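You operate a simulated robot arm through the tools that you are given. There is no shell and no other tool.

You are at the controls of a simulated two-armed robot. One attempt, no reset.

Task
Shut the grey oven's door and vent, heat it, then switch off.
Fine: door and vent shut and dial to 60 before you switch on; switch off once the needle is in the green; the tray stays in.

Only the result counts: the job must be done as asked and must still hold three seconds after the hand-in. Knocking over, shifting, dropping, spilling or breaking anything else fails it.

Robot
Two 7-joint arms with fingered hands on one trunk that stands fixed in place. Base frame: the origin is at the foot of the trunk, x ahead of it, y to its left, z up; the work surface is at about z = 800. Units: mm, degrees, N and s.
The left shoulder is at [65, 125, 1193], the right one opposite. With the tool pointing down near the work surface each hand reaches from about 380 to 780 mm from the base axis, measured 20 degrees to its own side. Payload 3.6 kg a hand.
The tool frame of a hand sits at the grasp point between the pads (the TCP): z along the fingers, y along the line on which they close. The tips reach 30 mm beyond it. Largest opening 104 mm; the body of the gripper starts 35 mm behind the TCP. The gripper is a hand of 4 fingers: y runs from the thumb to the fingers, the wrist lies at [-15, -104, -178] in the tool frame, and closing takes about 1.5 s.
Orientation is that of the tool frame in the base frame, as [roll, pitch, yaw] about the fixed x, y, z axes, in that order (R = Rz(yaw) Ry(pitch) Rx(roll)). With the fingers straight down and the wrist toward the robot, the tool's x, y and z point along [0, 1, 0], [1, 0, 0] and [0, 0, -1] of the base frame.

Tools
- The arms move only by the tool step_arm. It takes "left_increments", "right_increments" or both (then of equal length, played together; a hand with none holds still); each is a list of rows, each a list of 2 entries, a list of its own where there are three numbers: the shift along the tool's x, y, z in units of 40 mm (1.0 is 40 mm), then the turn, a rotation vector about the tool's x, y, z in units of 5 degrees (1.0 is 5 degrees). In form: [[[tx, ty, tz], [rx, ry, rz]], ...]. A call has 1 to 20 rows; each row shifts and turns the commanded pose from where the row before left it, along the tool's axes as they then stand. "left_hand" and "right_hand" are, for a hand that has rows, the gripper command, from -1 (shut) to 1 (fully open), values between in proportion, set as the call begins (left out, the last holds). A call with a number of a shift or a turn outside -1 to 1 is refused whole. Rows are played at 5 a second. More than 50 mm and 8.6 degrees between two rows, or a gripper value outside its range, and nothing of the call is played. A pose out of reach is approached as far as the arm can. The call stops where the force on the tool passes 90 N (or 10 N more than at its start, if that is more) or the arm is blocked; 0.2 s more then pass. The fingers move at their own pace (about 72 mm/s each) and stop on an object; they squeeze with about 27 N. The grip force told is the motor's: it shows also when the fingers shut on nothing. Time passes only in rows, and 0.2 s behind the last, so rows that do not move let the fingers close. It gives the time, the measured TCP pose, the force on the tool (base axes), the opening and the grip force at its end, in the units of the frame above (readings bear some noise), with the torque about the TCP (base axes, N m) and any sound that the robot's microphone picked up, and new pictures: "show" is both (left out), scene, wrist or none (wrist: the cameras of the hands that moved).
- Cameras (640 x 400 px; columns grow to the right, rows downward): "scene" is now at [174.6, -70.3, 1363.4]; the picture's right is [-0.60, -0.80, 0.00], its down [-0.28, 0.21, -0.94] and it looks along [0.75, -0.56, -0.35] (base axes); focal length 214 px, centre (320, 200). "left" rides on the left gripper at [-61, -92, -130] in its tool frame; the picture's right is [-0.81, -0.27, 0.52], its down [0.53, -0.71, 0.46] and it looks along [0.24, 0.64, 0.72] (tool axes); focal length 275 px, centre (320, 200). "right" rides on the right gripper at [61, -92, -130] in its tool frame; the picture's right is [-0.81, 0.28, -0.52], its down [-0.53, -0.71, 0.46] and it looks along [-0.24, 0.65, 0.72] (tool axes); focal length 275 px, centre (320, 200). There is no depth. A picture from a camera that has moved, and an enlarged one, comes with that camera's place and axes in the base frame and with its lens. The place of the scene camera against the robot may be out by one fixed shift of up to 25 mm in any direction.
- lift_body(by): slides the trunk up (or, below 0, down) by that many mm; the arms and the scene camera ride with it, the base frame stays. It gives what a move gives, with no picture.
- set_fingers(index, middle, ring, thumb_bend, thumb_turn, hand): sets how far each is bent, from 0 (flat) to 1 (curled in); at 0.3 the hand is open as for a grip, at 0.7 the pads meet at the TCP. One left out holds its place. A second passes; each finger stops where it meets its share of the squeeze, and holds until it gets a number again. A gripper value or a shape takes the hand back. It gives what a move gives, with no picture; readings hold the bend of each and the force on the fingers (four entries, about 0 where the hand has none), thumb and palm. thumb_turn goes from beside the hand (0) to across from the fingers (1), as for a grip.
- grasp_type(shape, hand): the hand has 4 fingers and takes this shape, open, in about a second: jaw (thumb against the fingers, like two jaws); tri (thumb and two fingers); tip (a fingertip pinch); poke (one finger out to press); point (the index stretched); flat (the hand flat); cup (the hand cupped); fist (a fist). The gripper value then closes the fingers along that shape, each until it touches; the sizes above hold for jaw. It gives what a move gives, with no picture.
- turn_head(pan, tilt): turns the head with the scene camera to pan (to the left, within 80 degrees either way) and tilt (down, from -29 to 69), counted from straight ahead of the robot. It gives what a move gives, and a new picture of the scene camera.
- close_up(camera, box): a new picture of the part [left, top, right, bottom] of that camera's present view, enlarged. The clock stands still meanwhile.
- job_done(): hands the job in; it is judged then, once.

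Nothing tells you positions but the pictures and the camera data. Unless the task says otherwise, let go and move clear before handing in.

The tools are called as name(argument=value, ...) on one line, values as JSON. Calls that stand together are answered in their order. step_arm: Moves the arms, as the interface text tells. Its arguments: {"type":"object","properties":{"left_increments":{"type":"array"},"left_hand":{"type":"number"},"right_increments":{"type":"array"},"right_hand":{"type":"number"},"show":{"type":"string","enum":["both","scene","wrist","none"]}},"required":[]} The other tools are called the same way: lift_body (by) slides the trunk up or down; grasp_type (shape, hand) gives the hand a shape; set_fingers (index, middle, ring, thumb_bend, thumb_turn, hand) moves the fingers one by one; turn_head (pan, tilt) turns the head that bears the scene camera; close_up (camera, box) takes an enlarged picture of a part of a camera's view; job_done () hands the job in.

At the start:

```text
time: 0.0
left_position: [418.9, -31.0, 1409.7]
left_tool_rot: [179.9, 0.0, 90.0]
left_contact_force: [-0.3, -0.3, -0.3]
left_moment: [0.0, 0.03, 0.01]
left_opening: 103.8
left_finger_force: 0.2
left_shape: jaw
left_bend: [0.3, 0.3, 0.3, 0.3, 0.98]
left_finger forces: [0.0, 0.1, 0.1, 0.1, 0.0, 0.1]
right_position: [289.7, -303.8, 1447.2]
right_tool_rot: [180.0, 0.1, 90.0]
right_contact_force: [0.2, 0.7, -0.1]
right_moment: [0.02, 0.02, 0.01]
right_opening: 103.4
right_finger_force: 0.1
right_shape: jaw
right_bend: [0.3, 0.3, 0.3, 0.3, 0.98]
right_finger forces: [0.1, 0.0, 0.0, 0.1, 0.0, 0.0]
trunk travel left (down, up): [-425.0, 111.0]
head pan, tilt: [-36.5, 20.2]
```

scene: 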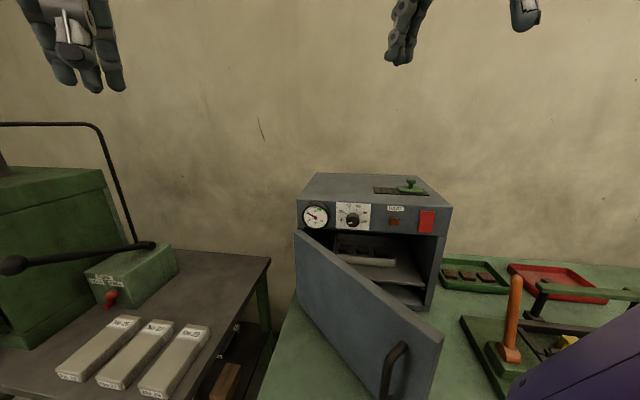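
right: 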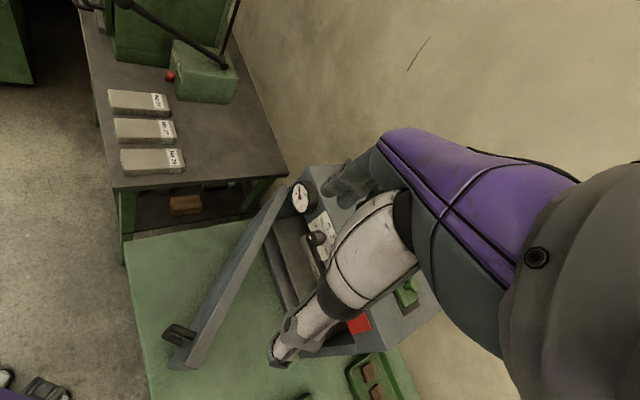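
left: 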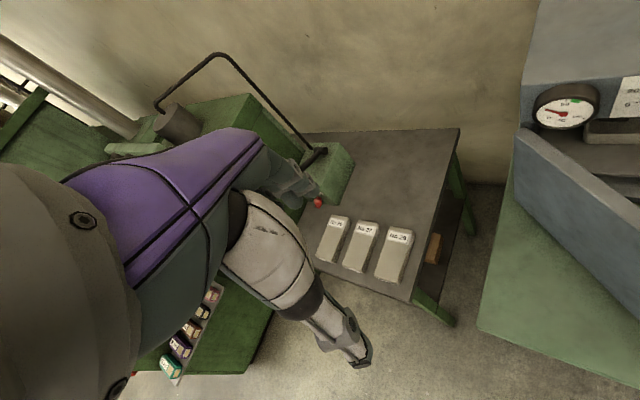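

I see a grey oven on a green bench ahead and to the right, with its door swung open to the left. It has a thermometer, a dial, a switch and a red button on its front, and a green vent slider on top. I'll take enlarged pictures first to locate everything.

close_up(camera="scene", box=[290, 165, 460, 271])

close_up(camera="scene", box=[260, 170, 500, 400])

close_up(camera="right", box=[150, 150, 450, 400])

```text
3.76 times, centred on (375, 218) of scene
camera zoom: at [174.6, -70.3, 1363.4], right [-0.6, -0.8, 0.0], down [-0.28, 0.21, -0.94], along [0.75, -0.56, -0.35], focal length 807 px, centre (113, 132)
```

zoom: 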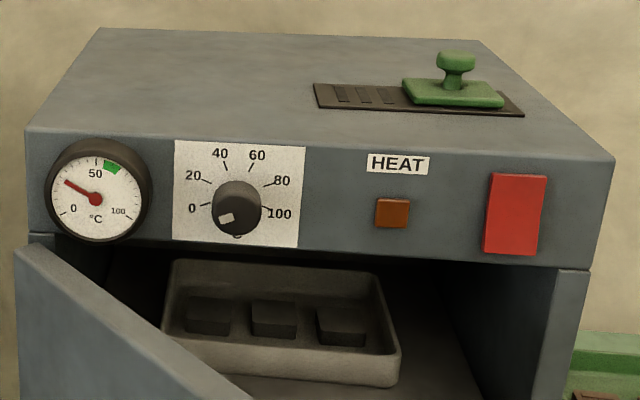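

```text
1.74 times, centred on (380, 285) of scene
camera zoom: at [174.6, -70.3, 1363.4], right [-0.6, -0.8, 0.0], down [-0.28, 0.21, -0.94], along [0.75, -0.56, -0.35], focal length 373 px, centre (216, 52)
```

zoom: 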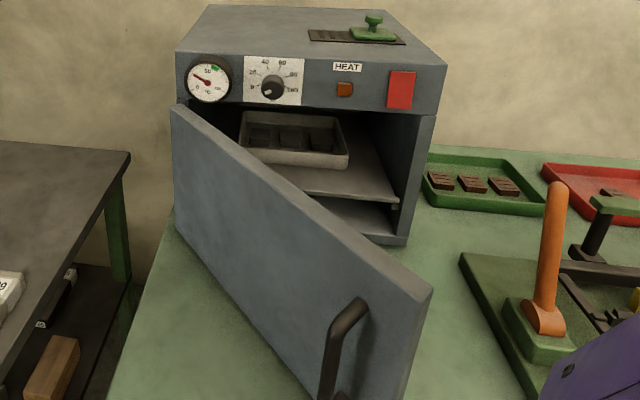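

```text
1.60 times, centred on (300, 275) of right
camera zoom: at [198.8, -243.9, 1577.5], right [0.28, -0.81, 0.52], down [-0.71, -0.53, -0.46], along [0.65, -0.24, -0.72], focal length 440 px, centre (352, 80)
```

zoom: 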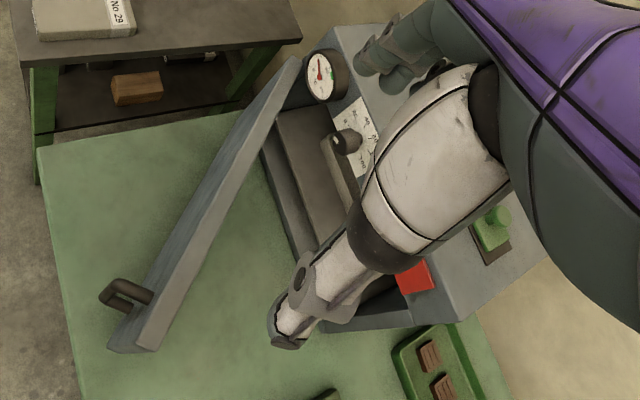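

The oven's front faces me at a slant (roughly from x=600,y=-320 to x=355,y=-584, top at z≈1178), and the door stands about 45 degrees open. I'll zoom in on the details of the door, dial and switch before moving.

close_up(camera="scene", box=[325, 195, 445, 245])

close_up(camera="right", box=[140, 170, 360, 380])

close_up(camera="scene", box=[250, 220, 450, 400])

close_up(camera="left", box=[440, 60, 640, 380])

```text
5.33 times, centred on (385, 220) of scene
camera zoom: at [174.6, -70.3, 1363.4], right [-0.6, -0.8, 0.0], down [-0.28, 0.21, -0.94], along [0.75, -0.56, -0.35], focal length 1144 px, centre (-27, 93)
```

zoom: 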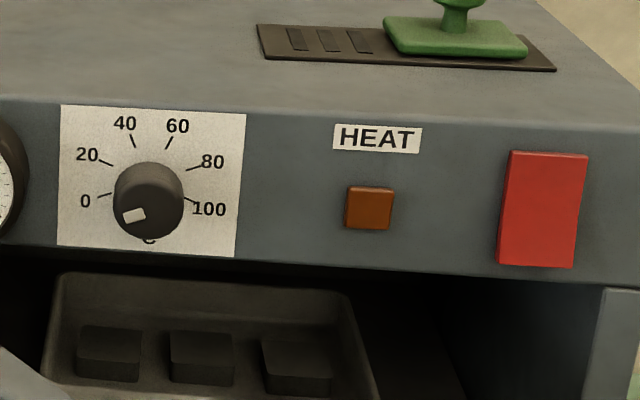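

```text
1.90 times, centred on (250, 275) of right
camera zoom: at [198.8, -243.9, 1577.5], right [0.28, -0.81, 0.52], down [-0.71, -0.53, -0.46], along [0.65, -0.24, -0.72], focal length 524 px, centre (453, 57)
```

zoom: 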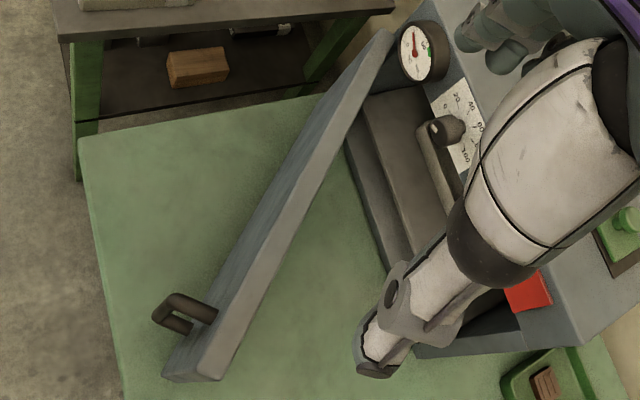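

```text
2.22 times, centred on (350, 310) of scene
camera zoom: at [174.6, -70.3, 1363.4], right [-0.6, -0.8, 0.0], down [-0.28, 0.21, -0.94], along [0.75, -0.56, -0.35], focal length 477 px, centre (253, -44)
```

zoom: 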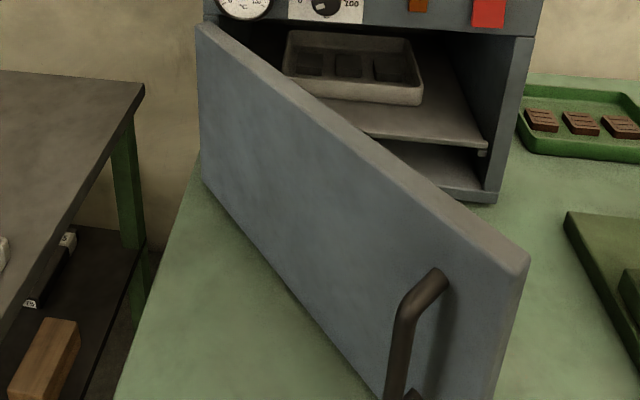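

```text
1.25 times, centred on (540, 220) of left
camera zoom: at [327.3, -90.3, 1540.6], right [-0.27, -0.81, -0.52], down [-0.71, 0.53, -0.46], along [0.64, 0.24, -0.72], focal length 344 px, centre (45, 175)
```

zoom: 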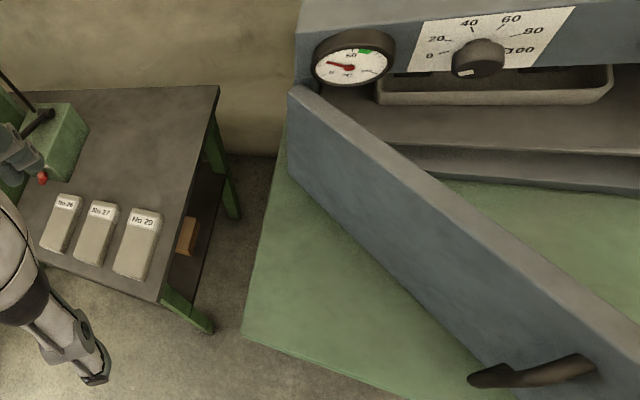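

Door: the outer face lies at about y≈-308, from the hinge near x≈600 to the free edge near x≈232, with its top at z≈1096 and a handle at x≈270. I'll use the left hand, closed and tilted 45 degrees, to push the door from its outer side, and first I turn that hand high up in free air.

step_arm(left_increments=[[[0, 0, 0], [0, 0, 1]], [[0, 0, 0], [0, 0, 1]], [[0, 0, 0], [0, 0, 1]], [[0, 0, 0], [0, 0, 1]], [[0, 0, 0], [0, 0, 1]], [[0, 0, 0], [0, 0, 1]], [[0, 0, 0], [0, 0, 1]], [[0, 0, 0], [0, 0, 1]], [[0, 0, 0], [0, 0, 1]], [[0, 0, 0], [0, 0, 1]], [[0, 0, 0], [0, 0, 1]], [[0, 0, 0], [0, 0, 1]], [[0, 0, 0], [-1, 0, 0]], [[0, 0, 0], [-1, 0, 0]], [[0, 0, 0], [-1, 0, 0]], [[0, 0, 0], [-1, 0, 0]], [[0, 0, 0], [-1, 0, 0]], [[0, 0, 0], [-1, 0, 0]], [[0, 0, 0], [-1, 0, 0]], [[0, 0, 0], [-1, 0, 0]]], left_hand=-1)

```text
time: 4.2
left_position: [418.1, -28.5, 1409.6]
left_tool_rot: [139.8, 0.0, 30.0]
left_contact_force: [0.2, -0.9, -0.1]
left_moment: [-0.07, 0.04, -0.01]
left_opening: 0.2
left_finger_force: 27.1
left_shape: jaw
left_bend: [0.7, 0.7, 0.7, 0.47, 1.0]
left_finger forces: [0.0, 0.0, 0.0, 0.0, 0.0, 0.0]
right_position: [290.3, -302.3, 1447.2]
right_tool_rot: [-179.9, 0.1, 89.9]
right_contact_force: [-0.7, 1.2, 0.5]
right_moment: [0.01, -0.03, -0.01]
right_opening: 103.6
right_finger_force: 0.1
right_shape: jaw
right_bend: [0.3, 0.3, 0.3, 0.3, 0.98]
right_finger forces: [0.0, 0.1, 0.0, 0.1, 0.0, 0.0]
trunk travel left (down, up): [-425.0, 111.0]
head pan, tilt: [-36.5, 20.2]
camera scene: at [174.7, -70.0, 1363.4], right [-0.6, -0.8, 0.0], down [-0.28, 0.21, -0.94], along [0.75, -0.56, -0.35], focal length 214 px, centre (320, 200)
camera left: at [288.5, 74.3, 1450.8], right [-0.64, -0.51, -0.57], down [0.34, 0.48, -0.81], along [0.69, -0.71, -0.14], focal length 275 px, centre (320, 200)
```

scene: 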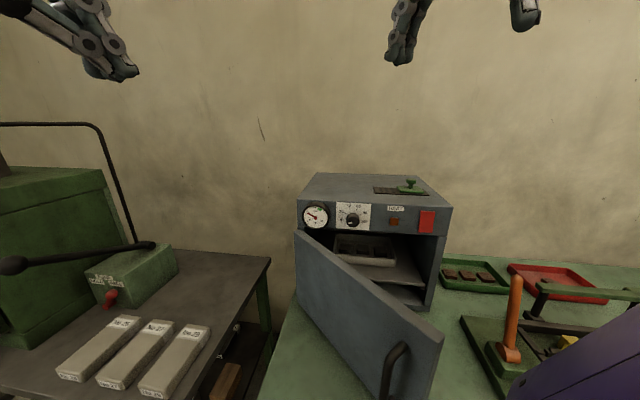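
left: 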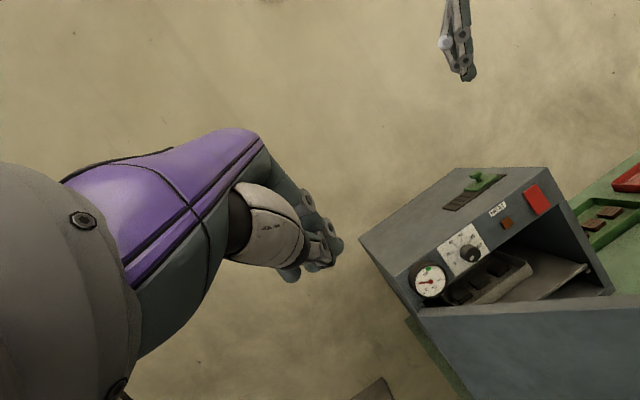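

The left hand is turned and closed. I'll now lower it toward the outer side of the door, stopping short of contact.

step_arm(left_increments=[[[0, 0, 0], [-1, 0, 0]], [[-0.319, -0.282, 0.833], [0, 0, 0]], [[-0.319, -0.282, 0.833], [0, 0, 0]], [[-0.319, -0.282, 0.833], [0, 0, 0]], [[-0.319, -0.282, 0.833], [0, 0, 0]], [[-0.319, -0.282, 0.833], [0, 0, 0]], [[-0.319, -0.282, 0.833], [0, 0, 0]], [[-0.319, -0.282, 0.833], [0, 0, 0]], [[-0.319, -0.282, 0.833], [0, 0, 0]], [[-0.319, -0.282, 0.833], [0, 0, 0]], [[-0.319, -0.282, 0.833], [0, 0, 0]]])

```text
time: 6.6
left_position: [385.6, -229.6, 1092.8]
left_tool_rot: [135.0, 0.0, 30.0]
left_contact_force: [-0.6, -0.6, -0.5]
left_moment: [0.0, 0.01, -0.02]
left_opening: 0.0
left_finger_force: 27.1
left_shape: jaw
left_bend: [0.7, 0.7, 0.7, 0.47, 1.0]
left_finger forces: [0.0, 0.0, 0.1, 0.1, 0.0, 0.0]
right_position: [289.3, -305.2, 1446.6]
right_tool_rot: [180.0, -0.1, 90.0]
right_contact_force: [0.0, 0.0, 0.2]
right_moment: [0.01, -0.03, -0.01]
right_opening: 103.9
right_finger_force: 0.1
right_shape: jaw
right_bend: [0.3, 0.3, 0.3, 0.3, 0.98]
right_finger forces: [0.1, 0.0, 0.0, 0.0, 0.1, 0.0]
trunk travel left (down, up): [-425.0, 111.0]
head pan, tilt: [-36.5, 20.2]
camera scene: at [174.5, -70.7, 1363.4], right [-0.6, -0.8, 0.0], down [-0.28, 0.21, -0.94], along [0.75, -0.56, -0.35], focal length 214 px, centre (320, 200)
camera left: at [253.2, -124.0, 1121.7], right [-0.62, -0.55, -0.56], down [0.37, 0.42, -0.83], along [0.7, -0.72, -0.06], focal length 275 px, centre (320, 200)
```

scene: 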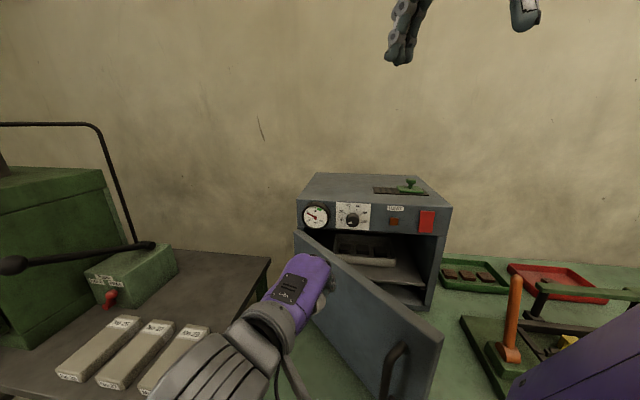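
left: 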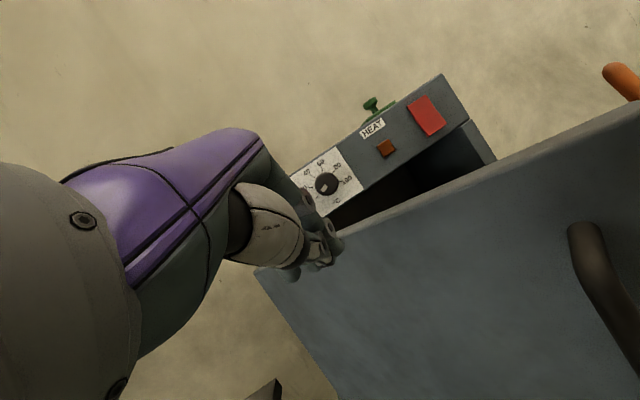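

The closed fingers are near the door's outer face, in the upper part of the door. I'll take a close look at the panel from this camera, which faces it squarely.

close_up(camera="left", box=[280, 70, 500, 240])

close_up(camera="left", box=[280, 130, 380, 230])

close_up(camera="scene", box=[220, 220, 460, 400])

```text
2.35 times, centred on (390, 155) of left
camera zoom: at [253.2, -124.0, 1121.7], right [-0.62, -0.55, -0.56], down [0.37, 0.42, -0.83], along [0.7, -0.72, -0.06], focal length 648 px, centre (155, 306)
```

zoom: 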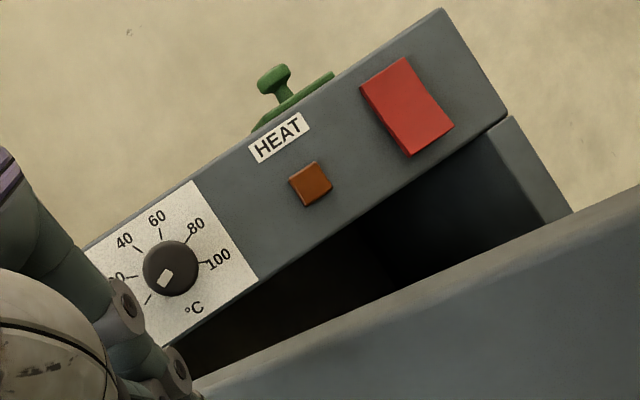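

```text
4.00 times, centred on (330, 180) of left
camera zoom: at [253.2, -124.0, 1121.7], right [-0.62, -0.55, -0.56], down [0.37, 0.42, -0.83], along [0.7, -0.72, -0.06], focal length 1101 px, centre (280, 280)
```

zoom: 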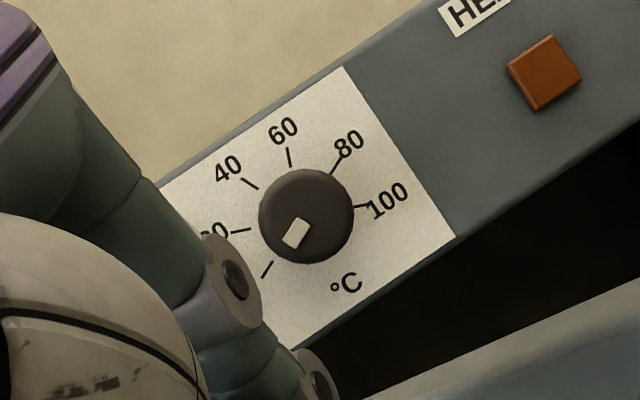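

```text
2.22 times, centred on (340, 310) of scene
camera zoom: at [174.5, -70.7, 1363.4], right [-0.6, -0.8, 0.0], down [-0.28, 0.21, -0.94], along [0.75, -0.56, -0.35], focal length 477 px, centre (276, -44)
```

zoom: 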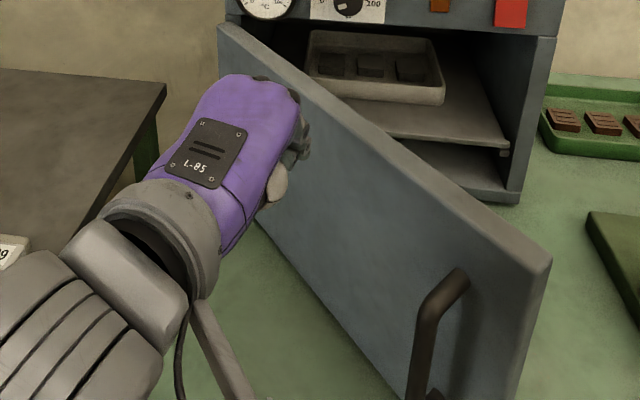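

The dial reads 0; its scale is about 45 degrees per 20, so 60 lies 135 degrees clockwise. I'll look at the red switch and the vent closely, then push the door.

close_up(camera="left", box=[395, 80, 459, 144])

close_up(camera="scene", box=[360, 170, 450, 250])

```text
6.25 times, centred on (427, 112) of left
camera zoom: at [253.2, -124.0, 1121.7], right [-0.62, -0.55, -0.56], down [0.37, 0.42, -0.83], along [0.7, -0.72, -0.06], focal length 1720 px, centre (-349, 750)
```

zoom: 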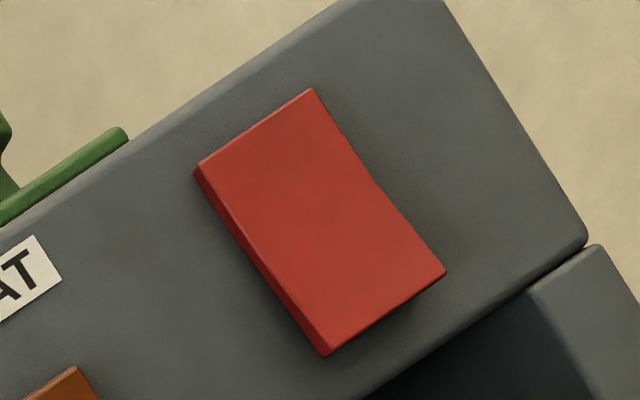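

```text
5.00 times, centred on (405, 210) of scene
camera zoom: at [174.5, -70.7, 1363.4], right [-0.6, -0.8, 0.0], down [-0.28, 0.21, -0.94], along [0.75, -0.56, -0.35], focal length 1072 px, centre (-105, 150)
```

zoom: 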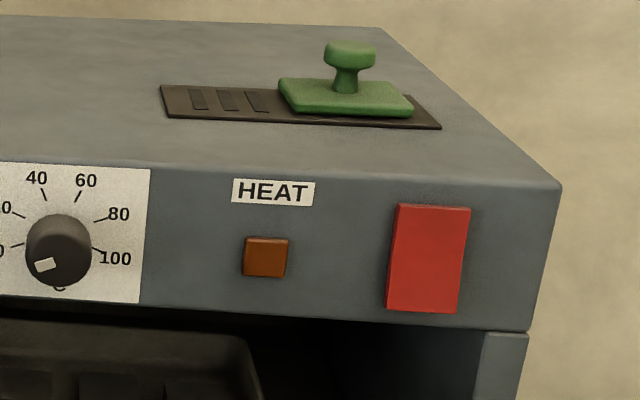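

The switch is a red rocker plate, its lower end seemingly standing out; the vent knob must slide left over the slots. Now I bring the left fingertips down to the door and push it gently toward the oven.

step_arm(left_increments=[[[-0.319, -0.282, 0.833], [0, 0, 0]], [[-0.319, -0.282, 0.833], [0, 0, 0]], [[-0.084, 0.276, 0.276], [0, 0, 0]], [[-0.084, 0.276, 0.276], [0, 0, 0]], [[-0.084, 0.276, 0.276], [0, 0, 0]], [[-0.084, 0.276, 0.276], [0, 0, 0]], [[-0.084, 0.276, 0.276], [0, 0, 0]], [[-0.084, 0.276, 0.276], [0, 0, 0]]])

```text
time: 8.4
left_position: [409.4, -359.8, 1031.4]
left_tool_rot: [135.0, -0.1, 30.1]
left_contact_force: [0.3, -0.5, -0.4]
left_moment: [-0.02, 0.0, 0.0]
left_opening: 0.1
left_finger_force: 27.7
left_shape: jaw
left_bend: [0.7, 0.7, 0.7, 0.47, 1.0]
left_finger forces: [0.0, 0.1, 0.0, 0.1, 0.0, 0.1]
right_position: [289.3, -304.3, 1447.2]
right_tool_rot: [180.0, 0.0, 90.0]
right_contact_force: [-0.8, 0.3, 1.3]
right_moment: [0.07, -0.01, 0.06]
right_opening: 103.8
right_finger_force: 0.1
right_shape: jaw
right_bend: [0.3, 0.3, 0.3, 0.3, 0.98]
right_finger forces: [0.1, 0.0, 0.0, 0.0, 0.0, 0.0]
trunk travel left (down, up): [-425.0, 111.0]
head pan, tilt: [-36.5, 20.2]
camera scene: at [174.6, -70.6, 1363.4], right [-0.6, -0.8, 0.0], down [-0.28, 0.21, -0.94], along [0.75, -0.56, -0.35], focal length 214 px, centre (320, 200)
camera left: at [277.6, -253.8, 1059.3], right [-0.62, -0.55, -0.56], down [0.37, 0.42, -0.83], along [0.7, -0.72, -0.06], focal length 275 px, centre (320, 200)
```

scene: 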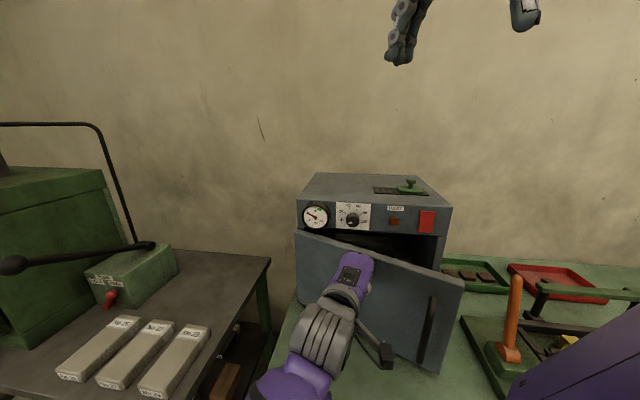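
left: 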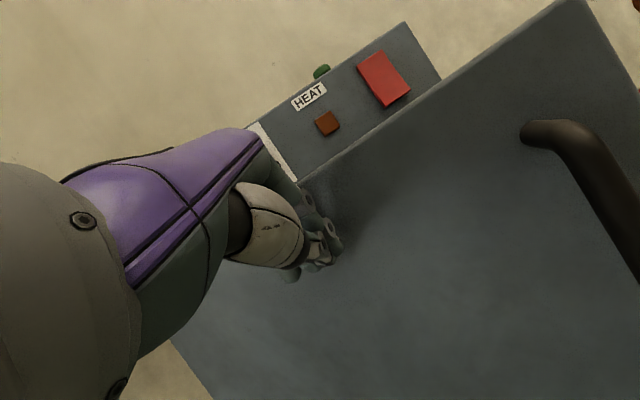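

The door is swinging shut with very little force, and about 20 degrees remain. I keep pushing along the same line, more slowly near the end.

step_arm(left_increments=[[[-0.084, 0.276, 0.276], [0, 0, 0]], [[-0.084, 0.276, 0.276], [0, 0, 0]], [[-0.084, 0.276, 0.276], [0, 0, 0]], [[-0.084, 0.276, 0.276], [0, 0, 0]], [[-0.042, 0.138, 0.138], [0, 0, 0]], [[-0.042, 0.138, 0.138], [0, 0, 0]]])

```text
time: 9.8
left_position: [430.2, -427.1, 1030.6]
left_tool_rot: [135.0, -0.1, 30.0]
left_contact_force: [0.0, 0.3, -0.2]
left_moment: [0.0, 0.0, 0.0]
left_opening: 0.0
left_finger_force: 26.9
left_shape: jaw
left_bend: [0.7, 0.7, 0.7, 0.47, 1.0]
left_finger forces: [0.0, 0.1, 0.1, 0.1, 0.1, 0.0]
left hand out of reach, approached as far as the arm can: row 6
right_position: [290.0, -303.1, 1447.0]
right_tool_rot: [-180.0, 0.1, 90.0]
right_contact_force: [0.2, 0.2, -0.2]
right_moment: [-0.02, 0.0, 0.04]
right_opening: 103.7
right_finger_force: 0.0
right_shape: jaw
right_bend: [0.3, 0.3, 0.3, 0.3, 0.98]
right_finger forces: [0.1, 0.0, 0.1, 0.0, 0.0, 0.1]
trunk travel left (down, up): [-425.0, 111.0]
head pan, tilt: [-36.5, 20.2]
camera scene: at [174.6, -70.3, 1363.4], right [-0.6, -0.8, 0.0], down [-0.28, 0.21, -0.94], along [0.75, -0.56, -0.35], focal length 214 px, centre (320, 200)
camera left: at [299.5, -321.2, 1058.4], right [-0.62, -0.55, -0.56], down [0.37, 0.42, -0.83], along [0.7, -0.72, -0.06], focal length 275 px, centre (320, 200)
```

scene: 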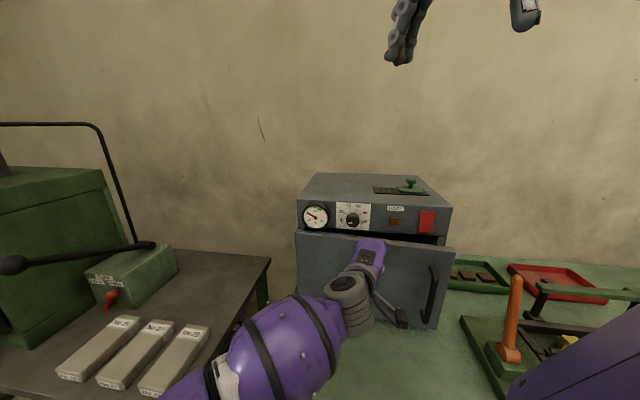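
left: 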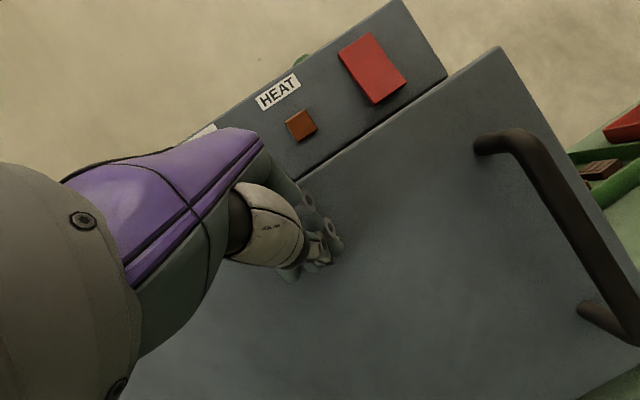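

The left arm has reached its limit with the door nearly shut (about 10 degrees left). I'll withdraw the left hand the way it came, park it high as an extra camera, and finish with the right hand.

step_arm(left_increments=[[[0.179, -0.58, -0.58], [0, 0, 0]], [[0.179, -0.58, -0.58], [0, 0, 0]], [[0.179, -0.58, -0.58], [0, 0, 0]], [[0.179, -0.58, -0.58], [0, 0, 0]], [[0.179, -0.58, -0.58], [0, 0, 0]], [[0.319, 0.282, -0.833], [0, 0, 0]], [[0.319, 0.282, -0.833], [0, 0, 0]], [[0.319, 0.282, -0.833], [0, 0, 0]], [[0.319, 0.282, -0.833], [0, 0, 0]], [[0.319, 0.282, -0.833], [0, 0, 0]], [[0.319, 0.282, -0.833], [0, 0, 0]], [[0.319, 0.282, -0.833], [0, 0, 0]], [[0.319, 0.282, -0.833], [0, 0, 0]], [[0.319, 0.282, -0.833], [0, 0, 0]], [[0.319, 0.282, -0.833], [0, 0, 0]]])

```text
time: 13.0
left_position: [412.2, -66.7, 1346.4]
left_tool_rot: [135.0, 0.0, 29.9]
left_contact_force: [-0.2, 0.5, 0.3]
left_moment: [0.03, -0.04, 0.01]
left_opening: 0.0
left_finger_force: 27.1
left_shape: jaw
left_bend: [0.7, 0.7, 0.7, 0.47, 1.0]
left_finger forces: [0.0, 0.1, 0.0, 0.0, 0.0, 0.1]
right_position: [289.4, -304.5, 1447.5]
right_tool_rot: [180.0, 0.0, 90.1]
right_contact_force: [-0.1, -0.8, -0.1]
right_moment: [0.03, -0.01, 0.05]
right_opening: 103.6
right_finger_force: 0.0
right_shape: jaw
right_bend: [0.3, 0.3, 0.3, 0.3, 0.98]
right_finger forces: [0.0, 0.0, 0.1, 0.0, 0.1, 0.0]
trunk travel left (down, up): [-425.0, 111.0]
head pan, tilt: [-36.5, 20.2]
camera scene: at [174.3, -69.9, 1363.4], right [-0.6, -0.8, 0.0], down [-0.28, 0.21, -0.94], along [0.75, -0.56, -0.35], focal length 214 px, centre (320, 200)
camera left: at [280.9, 38.8, 1374.8], right [-0.62, -0.55, -0.56], down [0.37, 0.42, -0.83], along [0.7, -0.72, -0.06], focal length 275 px, centre (320, 200)
```

scene: 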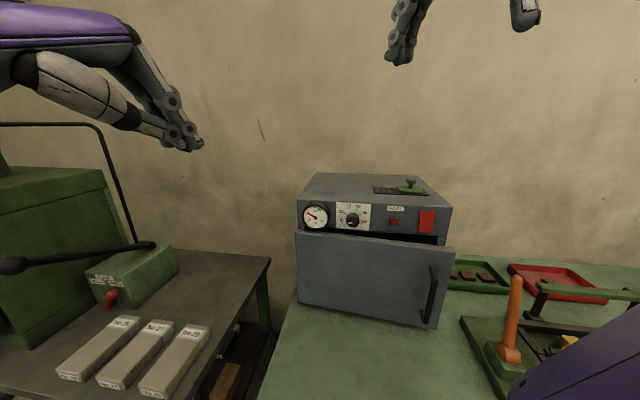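
left: 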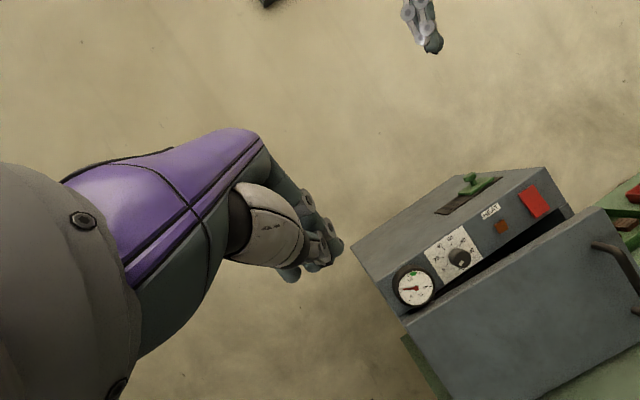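

The door is nearly shut, and the left hand is parked with a view of the panel. I'll take close-ups from here to triangulate the dial, switch and vent precisely.

close_up(camera="left", box=[345, 155, 585, 305])

close_up(camera="right", box=[200, 150, 480, 400])

close_up(camera="scene", box=[290, 165, 460, 271])

```text
2.67 times, centred on (465, 230) of left
camera zoom: at [280.9, 38.8, 1374.8], right [-0.62, -0.55, -0.56], down [0.37, 0.42, -0.83], along [0.7, -0.72, -0.06], focal length 734 px, centre (-67, 120)
```

zoom: 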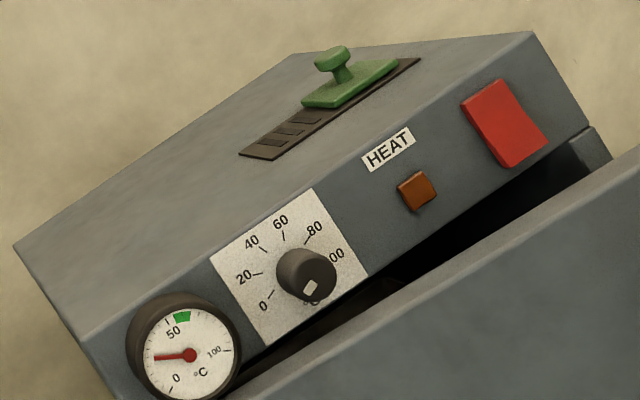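

```text
1.60 times, centred on (340, 275) of right
camera zoom: at [198.5, -243.4, 1577.6], right [0.28, -0.81, 0.52], down [-0.71, -0.53, -0.46], along [0.65, -0.24, -0.72], focal length 440 px, centre (288, 80)
```

zoom: 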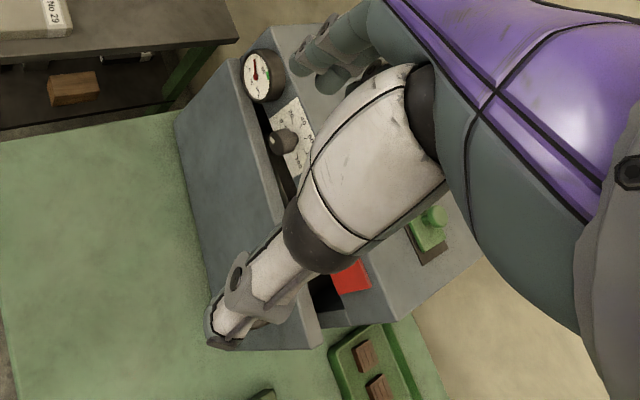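

```text
3.76 times, centred on (375, 218) of scene
camera zoom: at [174.3, -69.9, 1363.4], right [-0.6, -0.8, 0.0], down [-0.28, 0.21, -0.94], along [0.75, -0.56, -0.35], focal length 807 px, centre (113, 132)
```

zoom: 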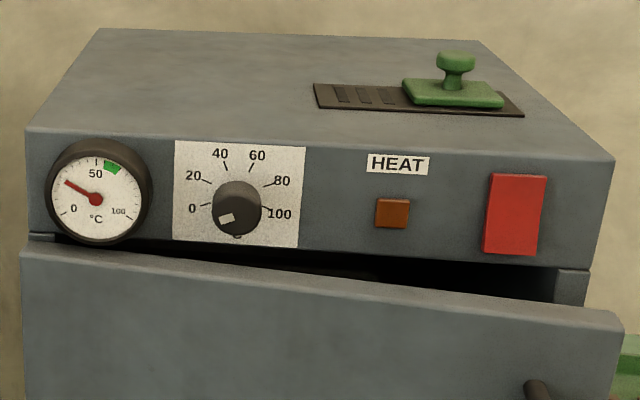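

Triangulated with the left camera: the panel plane faces along (0.72,-0.695). The dial knob front is at about (505,-415,1115), the rocker at (394,-563,1115) and the vent knob at (490,-633,1192). Now I orient the right hand, closed, to point at the oven and 30 degrees downward, up high in free space.

step_arm(right_increments=[[[0, 0, 0], [0, 0, 0.98]], [[0, 0, 0], [0, 0, 0.98]], [[0, 0, 0], [0, 0, 0.98]], [[0, 0, 0], [0, 0, 0.98]], [[0, 0, 0], [0, 0, 0.98]], [[0, 0, 0], [0, 0, 0.98]], [[0, 0, 0], [0, 0, 0.98]], [[0, 0, 0], [0, 0, 0.98]], [[0, 0, 0], [0, 0, 0.96]], [[0, 0, 0], [-1, 0, 0]], [[0, 0, 0], [-1, 0, 0]], [[0, 0, 0], [-1, 0, 0]], [[0, 0, 0], [-1, 0, 0]], [[0, 0, 0], [-1, 0, 0]], [[0, 0, 0], [-1, 0, 0]], [[0, 0, 0], [-1, 0, 0]], [[0, 0, 0], [-1, 0, 0]], [[0, 0, 0], [-1, 0, 0]], [[0, 0, 0], [-1, 0, 0]], [[0, 0, 0], [-1, 0, 0]]], right_hand=-1)

```text
time: 17.2
left_position: [411.8, -67.9, 1346.1]
left_tool_rot: [135.1, 0.0, 30.0]
left_contact_force: [0.3, 0.0, 0.2]
left_moment: [0.01, 0.03, -0.04]
left_opening: 0.0
left_finger_force: 27.1
left_shape: jaw
left_bend: [0.7, 0.7, 0.7, 0.47, 1.0]
left_finger forces: [0.1, 0.0, 0.0, 0.0, 0.0, 0.0]
right_position: [290.1, -303.5, 1447.0]
right_tool_rot: [124.9, 0.0, 46.1]
right_contact_force: [-0.4, -0.1, -0.6]
right_moment: [0.02, 0.0, 0.04]
right_opening: 0.0
right_finger_force: 26.6
right_shape: jaw
right_bend: [0.7, 0.7, 0.7, 0.47, 1.0]
right_finger forces: [0.1, 0.1, 0.1, 0.0, 0.0, 0.0]
trunk travel left (down, up): [-425.0, 111.0]
head pan, tilt: [-36.5, 20.2]
camera scene: at [174.5, -70.3, 1363.4], right [-0.6, -0.8, 0.0], down [-0.28, 0.21, -0.94], along [0.75, -0.56, -0.35], focal length 214 px, centre (320, 200)
camera right: at [218.1, -150.1, 1446.7], right [-0.75, -0.4, 0.52], down [-0.39, -0.36, -0.85], along [0.52, -0.84, 0.11], focal length 275 px, centre (320, 200)
```

scene: 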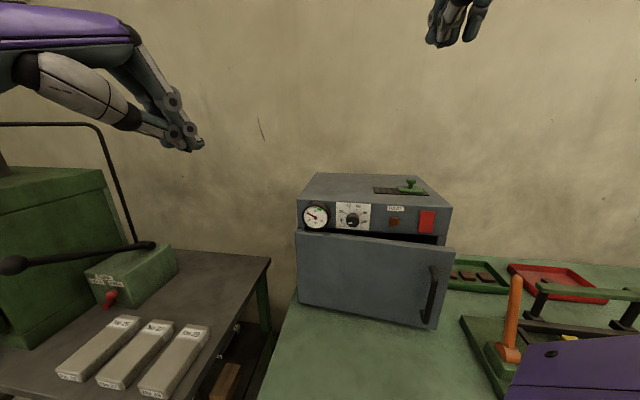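
right: 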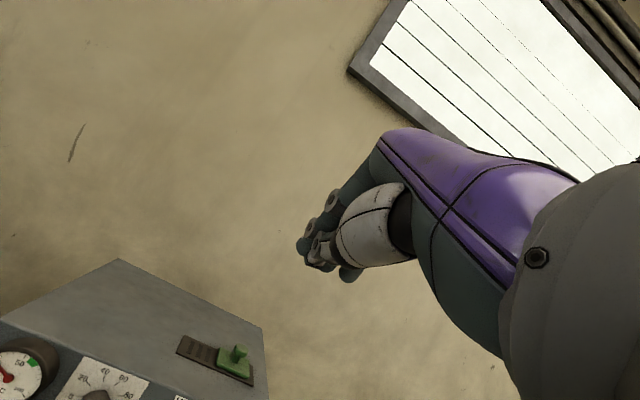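

The right hand is oriented. I'll now lower it in front of the door's outer face at a point between the dial and the handle, still about 60 mm short of the door.

step_arm(right_increments=[[[0, 0, 0], [-1, 0, 0]], [[-0.1013, -0.652, 0.6094], [0, 0, 0]], [[-0.1013, -0.652, 0.6094], [0, 0, 0]], [[-0.1013, -0.652, 0.6094], [0, 0, 0]], [[-0.1013, -0.652, 0.6094], [0, 0, 0]], [[-0.1013, -0.652, 0.6094], [0, 0, 0]], [[-0.1013, -0.652, 0.6094], [0, 0, 0]], [[-0.1013, -0.652, 0.6094], [0, 0, 0]], [[-0.1013, -0.652, 0.6094], [0, 0, 0]]])

```text
time: 19.2
left_position: [413.7, -66.7, 1346.1]
left_tool_rot: [135.0, 0.0, 30.1]
left_contact_force: [0.8, -0.3, 0.1]
left_moment: [0.0, -0.02, 0.02]
left_opening: 0.0
left_finger_force: 26.8
left_shape: jaw
left_bend: [0.7, 0.7, 0.7, 0.47, 1.0]
left_finger forces: [0.1, 0.1, 0.0, 0.1, 0.0, 0.0]
right_position: [415.2, -388.1, 1329.0]
right_tool_rot: [120.0, -0.1, 46.0]
right_contact_force: [1.0, -0.8, 0.7]
right_moment: [0.01, 0.0, -0.02]
right_opening: 0.0
right_finger_force: 27.2
right_shape: jaw
right_bend: [0.7, 0.7, 0.7, 0.47, 1.0]
right_finger forces: [0.0, 0.1, 0.0, 0.1, 0.0, 0.1]
right hand out of reach, approached as far as the arm can: row 2, 3, 4, 5, 6, 7, 8, 9
trunk travel left (down, up): [-425.0, 111.0]
head pan, tilt: [-36.5, 20.2]
camera scene: at [175.2, -70.8, 1363.3], right [-0.6, -0.8, 0.0], down [-0.28, 0.21, -0.94], along [0.75, -0.56, -0.35], focal length 214 px, centre (320, 200)
camera right: at [345.7, -235.3, 1314.4], right [-0.79, -0.37, 0.5], down [-0.34, -0.41, -0.85], along [0.51, -0.84, 0.2], focal length 275 px, centre (320, 200)
```

scene: 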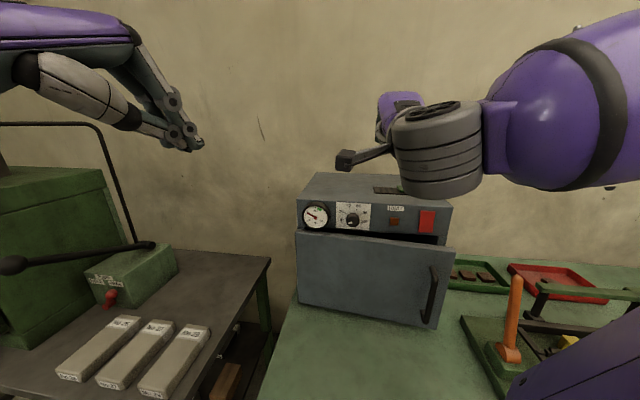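
right: 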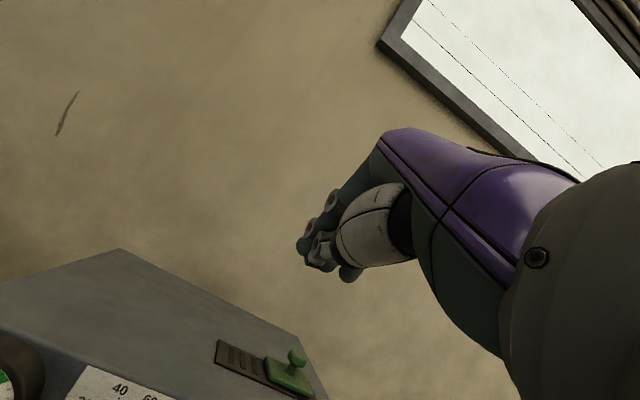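

The right wrist got too close to its own shoulder there. Raising the trunk gives the arm more room, so I'll lift the body 100 mm; nothing is near the arms above.

lift_body(by=100)

```text
time: 20.5
left_position: [414.4, -68.9, 1445.1]
left_tool_rot: [135.2, 0.2, 30.1]
left_contact_force: [0.3, 0.4, -0.1]
left_moment: [-0.04, -0.01, -0.04]
left_opening: 0.0
left_finger_force: 27.1
left_shape: jaw
left_bend: [0.7, 0.7, 0.7, 0.47, 1.0]
left_finger forces: [0.0, 0.0, 0.1, 0.1, 0.1, 0.1]
right_position: [417.3, -385.3, 1427.5]
right_tool_rot: [120.0, 0.1, 46.1]
right_contact_force: [-0.1, 0.5, -0.2]
right_moment: [0.02, 0.01, 0.01]
right_opening: 0.1
right_finger_force: 27.4
right_shape: jaw
right_bend: [0.7, 0.7, 0.7, 0.47, 1.0]
right_finger forces: [0.0, 0.0, 0.0, 0.0, 0.1, 0.0]
trunk travel left (down, up): [-525.0, 11.0]
head pan, tilt: [-36.5, 20.2]
```

The trunk is up. I'll route the right hand outward over the front of the oven and then down in front of the door, keeping the wrist away from the shoulder.

step_arm(right_increments=[[[-0.06, -0.444, 0.705], [0, 0, 0]], [[-0.06, -0.444, 0.705], [0, 0, 0]], [[-0.06, -0.444, 0.705], [0, 0, 0]], [[-0.06, -0.444, 0.705], [0, 0, 0]], [[-0.0875, -0.727, 0.367], [0, 0, 0]], [[-0.0875, -0.727, 0.367], [0, 0, 0]], [[-0.0875, -0.727, 0.367], [0, 0, 0]], [[-0.0875, -0.727, 0.367], [0, 0, 0]]])

```text
time: 22.3
left_position: [411.4, -68.7, 1445.6]
left_tool_rot: [135.0, 0.0, 30.0]
left_contact_force: [0.3, -0.6, 0.9]
left_moment: [-0.01, -0.02, -0.03]
left_opening: 0.0
left_finger_force: 27.2
left_shape: jaw
left_bend: [0.7, 0.7, 0.7, 0.48, 1.0]
left_finger forces: [0.1, 0.1, 0.1, 0.0, 0.1, 0.0]
right_position: [439.9, -413.1, 1201.9]
right_tool_rot: [120.3, -0.2, 44.5]
right_contact_force: [0.3, 0.0, -0.2]
right_moment: [0.01, 0.0, -0.02]
right_opening: 0.0
right_finger_force: 27.4
right_shape: jaw
right_bend: [0.7, 0.7, 0.7, 0.47, 1.0]
right_finger forces: [0.1, 0.0, 0.0, 0.0, 0.0, 0.1]
right hand out of reach, approached as far as the arm can: row 5, 6, 7, 8
trunk travel left (down, up): [-525.0, 11.0]
head pan, tilt: [-36.5, 20.2]
camera scene: at [103.1, -70.8, 1477.1], right [-0.6, -0.8, 0.0], down [-0.28, 0.21, -0.94], along [0.75, -0.56, -0.35], focal length 214 px, centre (320, 200)
camera right: at [372.4, -258.4, 1187.1], right [-0.8, -0.35, 0.5], down [-0.35, -0.4, -0.85], along [0.49, -0.85, 0.19], focal length 275 px, centre (320, 200)
```

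scene: 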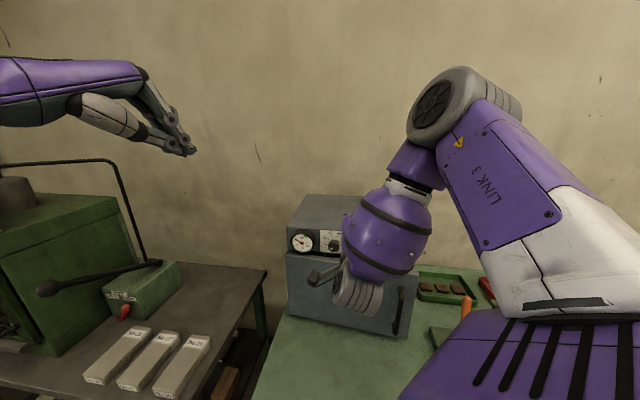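
right: 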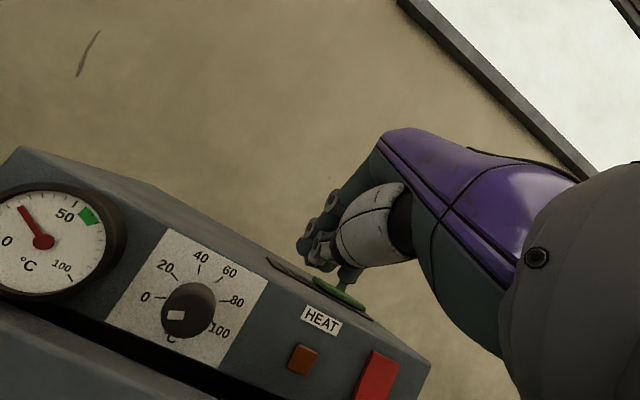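

With a 60-degree tilt the hand can't get lower here. I'll use a steeper hand (30 degrees from straight down), which the arm reaches more easily, turning it back in place first in front of the panel.

step_arm(right_increments=[[[0, 0, -0.3], [1, 0, 0]], [[0, 0, -0.3], [1, 0, 0]], [[0, 0, 0], [1, 0, 0]], [[0, 0, 0], [1, 0, 0]], [[0, 0, 0], [1, 0, 0]], [[0, 0, 0], [1, 0, 0]]])

```text
time: 23.7
left_position: [412.4, -68.6, 1446.4]
left_tool_rot: [135.0, 0.0, 30.0]
left_contact_force: [-0.2, 0.5, 0.6]
left_moment: [-0.01, -0.03, 0.01]
left_opening: 0.0
left_finger_force: 26.5
left_shape: jaw
left_bend: [0.7, 0.7, 0.7, 0.48, 1.0]
left_finger forces: [0.0, 0.0, 0.0, 0.0, 0.0, 0.0]
right_position: [425.7, -398.9, 1213.8]
right_tool_rot: [150.1, -0.1, 46.2]
right_contact_force: [0.2, -0.3, 0.1]
right_moment: [0.01, 0.02, -0.01]
right_opening: 0.0
right_finger_force: 26.8
right_shape: jaw
right_bend: [0.7, 0.7, 0.7, 0.47, 1.0]
right_finger forces: [0.1, 0.0, 0.1, 0.0, 0.1, 0.0]
trunk travel left (down, up): [-525.0, 11.0]
head pan, tilt: [-36.5, 20.2]
camera scene: at [102.7, -70.5, 1477.1], right [-0.6, -0.8, 0.0], down [-0.28, 0.21, -0.94], along [0.75, -0.56, -0.35], focal length 214 px, centre (320, 200)
camera right: at [364.7, -256.0, 1281.3], right [-0.58, -0.57, 0.59], down [-0.65, -0.11, -0.75], along [0.49, -0.81, -0.31], focal length 275 px, centre (320, 200)
```

scene: 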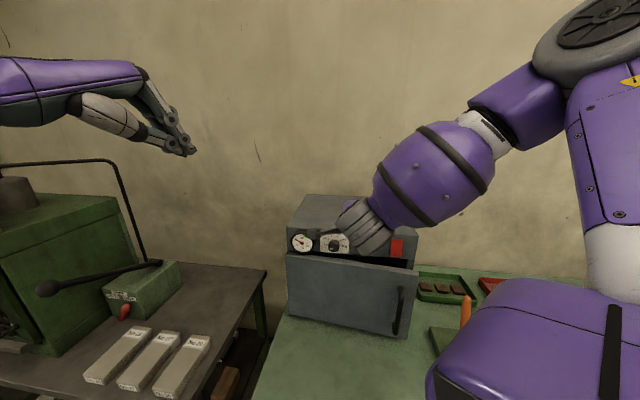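
right: 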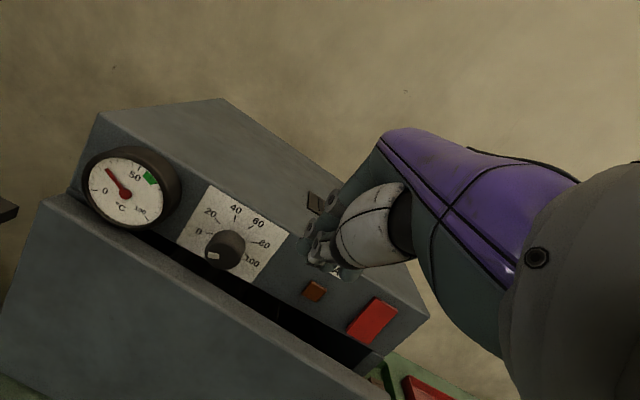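

The hand has room now and the tips hover in front of the panel. I'll lower it along the front of the door to a spot left of the handle, just short of touching.

step_arm(right_increments=[[[-0.328, -0.385, 0.681], [0, 0, 0]], [[-0.328, -0.385, 0.681], [0, 0, 0]], [[-0.328, -0.385, 0.681], [0, 0, 0]], [[-0.328, -0.385, 0.681], [0, 0, 0]], [[-0.328, -0.385, 0.681], [0, 0, 0]], [[-0.328, -0.385, 0.681], [0, 0, 0]]])

```text
time: 25.1
left_position: [412.9, -67.1, 1445.3]
left_tool_rot: [135.0, 0.1, 30.0]
left_contact_force: [0.6, -0.2, -0.6]
left_moment: [-0.01, 0.0, 0.01]
left_opening: 0.0
left_finger_force: 27.0
left_shape: jaw
left_bend: [0.7, 0.7, 0.7, 0.48, 1.0]
left_finger forces: [0.0, 0.0, 0.0, 0.0, 0.0, 0.0]
right_position: [396.2, -431.6, 1108.9]
right_tool_rot: [150.1, 0.0, 46.0]
right_contact_force: [0.0, 1.1, 0.1]
right_moment: [-0.03, -0.01, 0.0]
right_opening: 0.1
right_finger_force: 27.1
right_shape: jaw
right_bend: [0.7, 0.7, 0.7, 0.47, 1.0]
right_finger forces: [0.1, 0.1, 0.0, 0.0, 0.1, 0.0]
right hand out of reach, approached as far as the arm can: row 4, 5, 6
trunk travel left (down, up): [-525.0, 11.0]
head pan, tilt: [-36.5, 20.2]
camera scene: at [103.5, -69.7, 1477.0], right [-0.6, -0.8, 0.0], down [-0.28, 0.21, -0.94], along [0.75, -0.56, -0.35], focal length 214 px, centre (320, 200)
camera right: at [335.1, -287.7, 1175.9], right [-0.58, -0.57, 0.59], down [-0.65, -0.11, -0.75], along [0.49, -0.81, -0.31], focal length 275 px, centre (320, 200)
```

scene: 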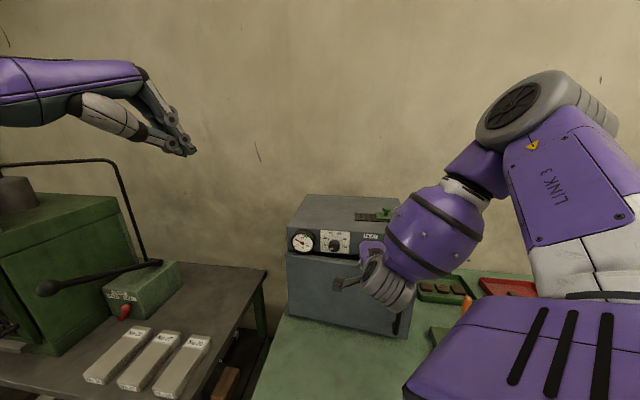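
right: 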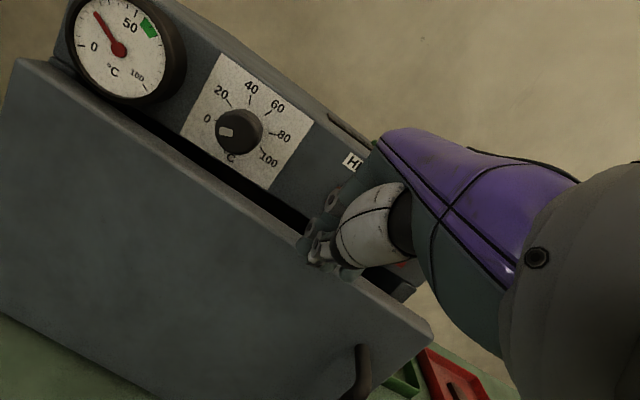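

The right arm is cramped here, while the left arm can finish the door by pushing nearer the hinge, where it reaches well. First I lift the right hand clear and turn it straight down, on the way to the vent.

step_arm(right_increments=[[[0, 0.469, -0.8125], [0, 0, 0]], [[0, 0.469, -0.8125], [0, 0, 0]], [[0, 0.469, -0.8125], [0, 0, 0]], [[0, 0.469, -0.8125], [0, 0, 0]], [[0, 0, 0], [1, 0, 0]], [[0, 0, 0], [1, 0, 0]], [[0, 0, 0], [1, 0, 0]], [[0, 0, 0], [1, 0, 0]], [[0, 0, 0], [1, 0, 0]], [[0, 0, 0], [1, 0, 0]]])

```text
time: 27.3
left_position: [413.0, -69.6, 1446.1]
left_tool_rot: [135.0, 0.0, 30.0]
left_contact_force: [0.4, -0.2, 0.3]
left_moment: [-0.01, 0.0, 0.0]
left_opening: 0.1
left_finger_force: 27.1
left_shape: jaw
left_bend: [0.7, 0.7, 0.7, 0.48, 1.0]
left_finger forces: [0.0, 0.0, 0.0, 0.0, 0.0, 0.0]
right_position: [395.3, -432.9, 1259.8]
right_tool_rot: [180.0, 0.0, 46.0]
right_contact_force: [-0.6, -0.7, 0.1]
right_moment: [0.03, 0.01, -0.02]
right_opening: 0.1
right_finger_force: 27.2
right_shape: jaw
right_bend: [0.7, 0.7, 0.7, 0.47, 1.0]
right_finger forces: [0.0, 0.0, 0.1, 0.0, 0.1, 0.0]
trunk travel left (down, up): [-525.0, 11.0]
head pan, tilt: [-36.5, 20.2]
camera scene: at [103.3, -70.6, 1477.0], right [-0.6, -0.8, 0.0], down [-0.28, 0.21, -0.94], along [0.75, -0.56, -0.35], focal length 214 px, centre (320, 200)
camera right: at [372.6, -325.7, 1390.4], right [-0.36, -0.78, 0.52], down [-0.88, 0.11, -0.45], along [0.29, -0.62, -0.73], focal length 275 px, centre (320, 200)
```

scene: 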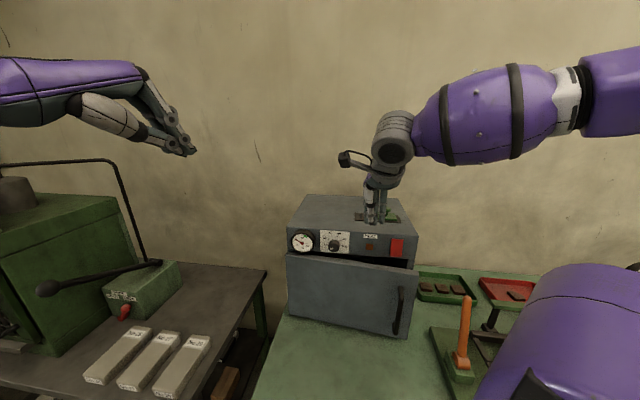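
right: 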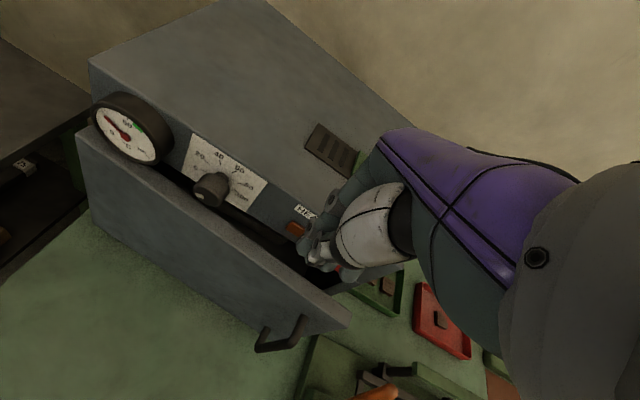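

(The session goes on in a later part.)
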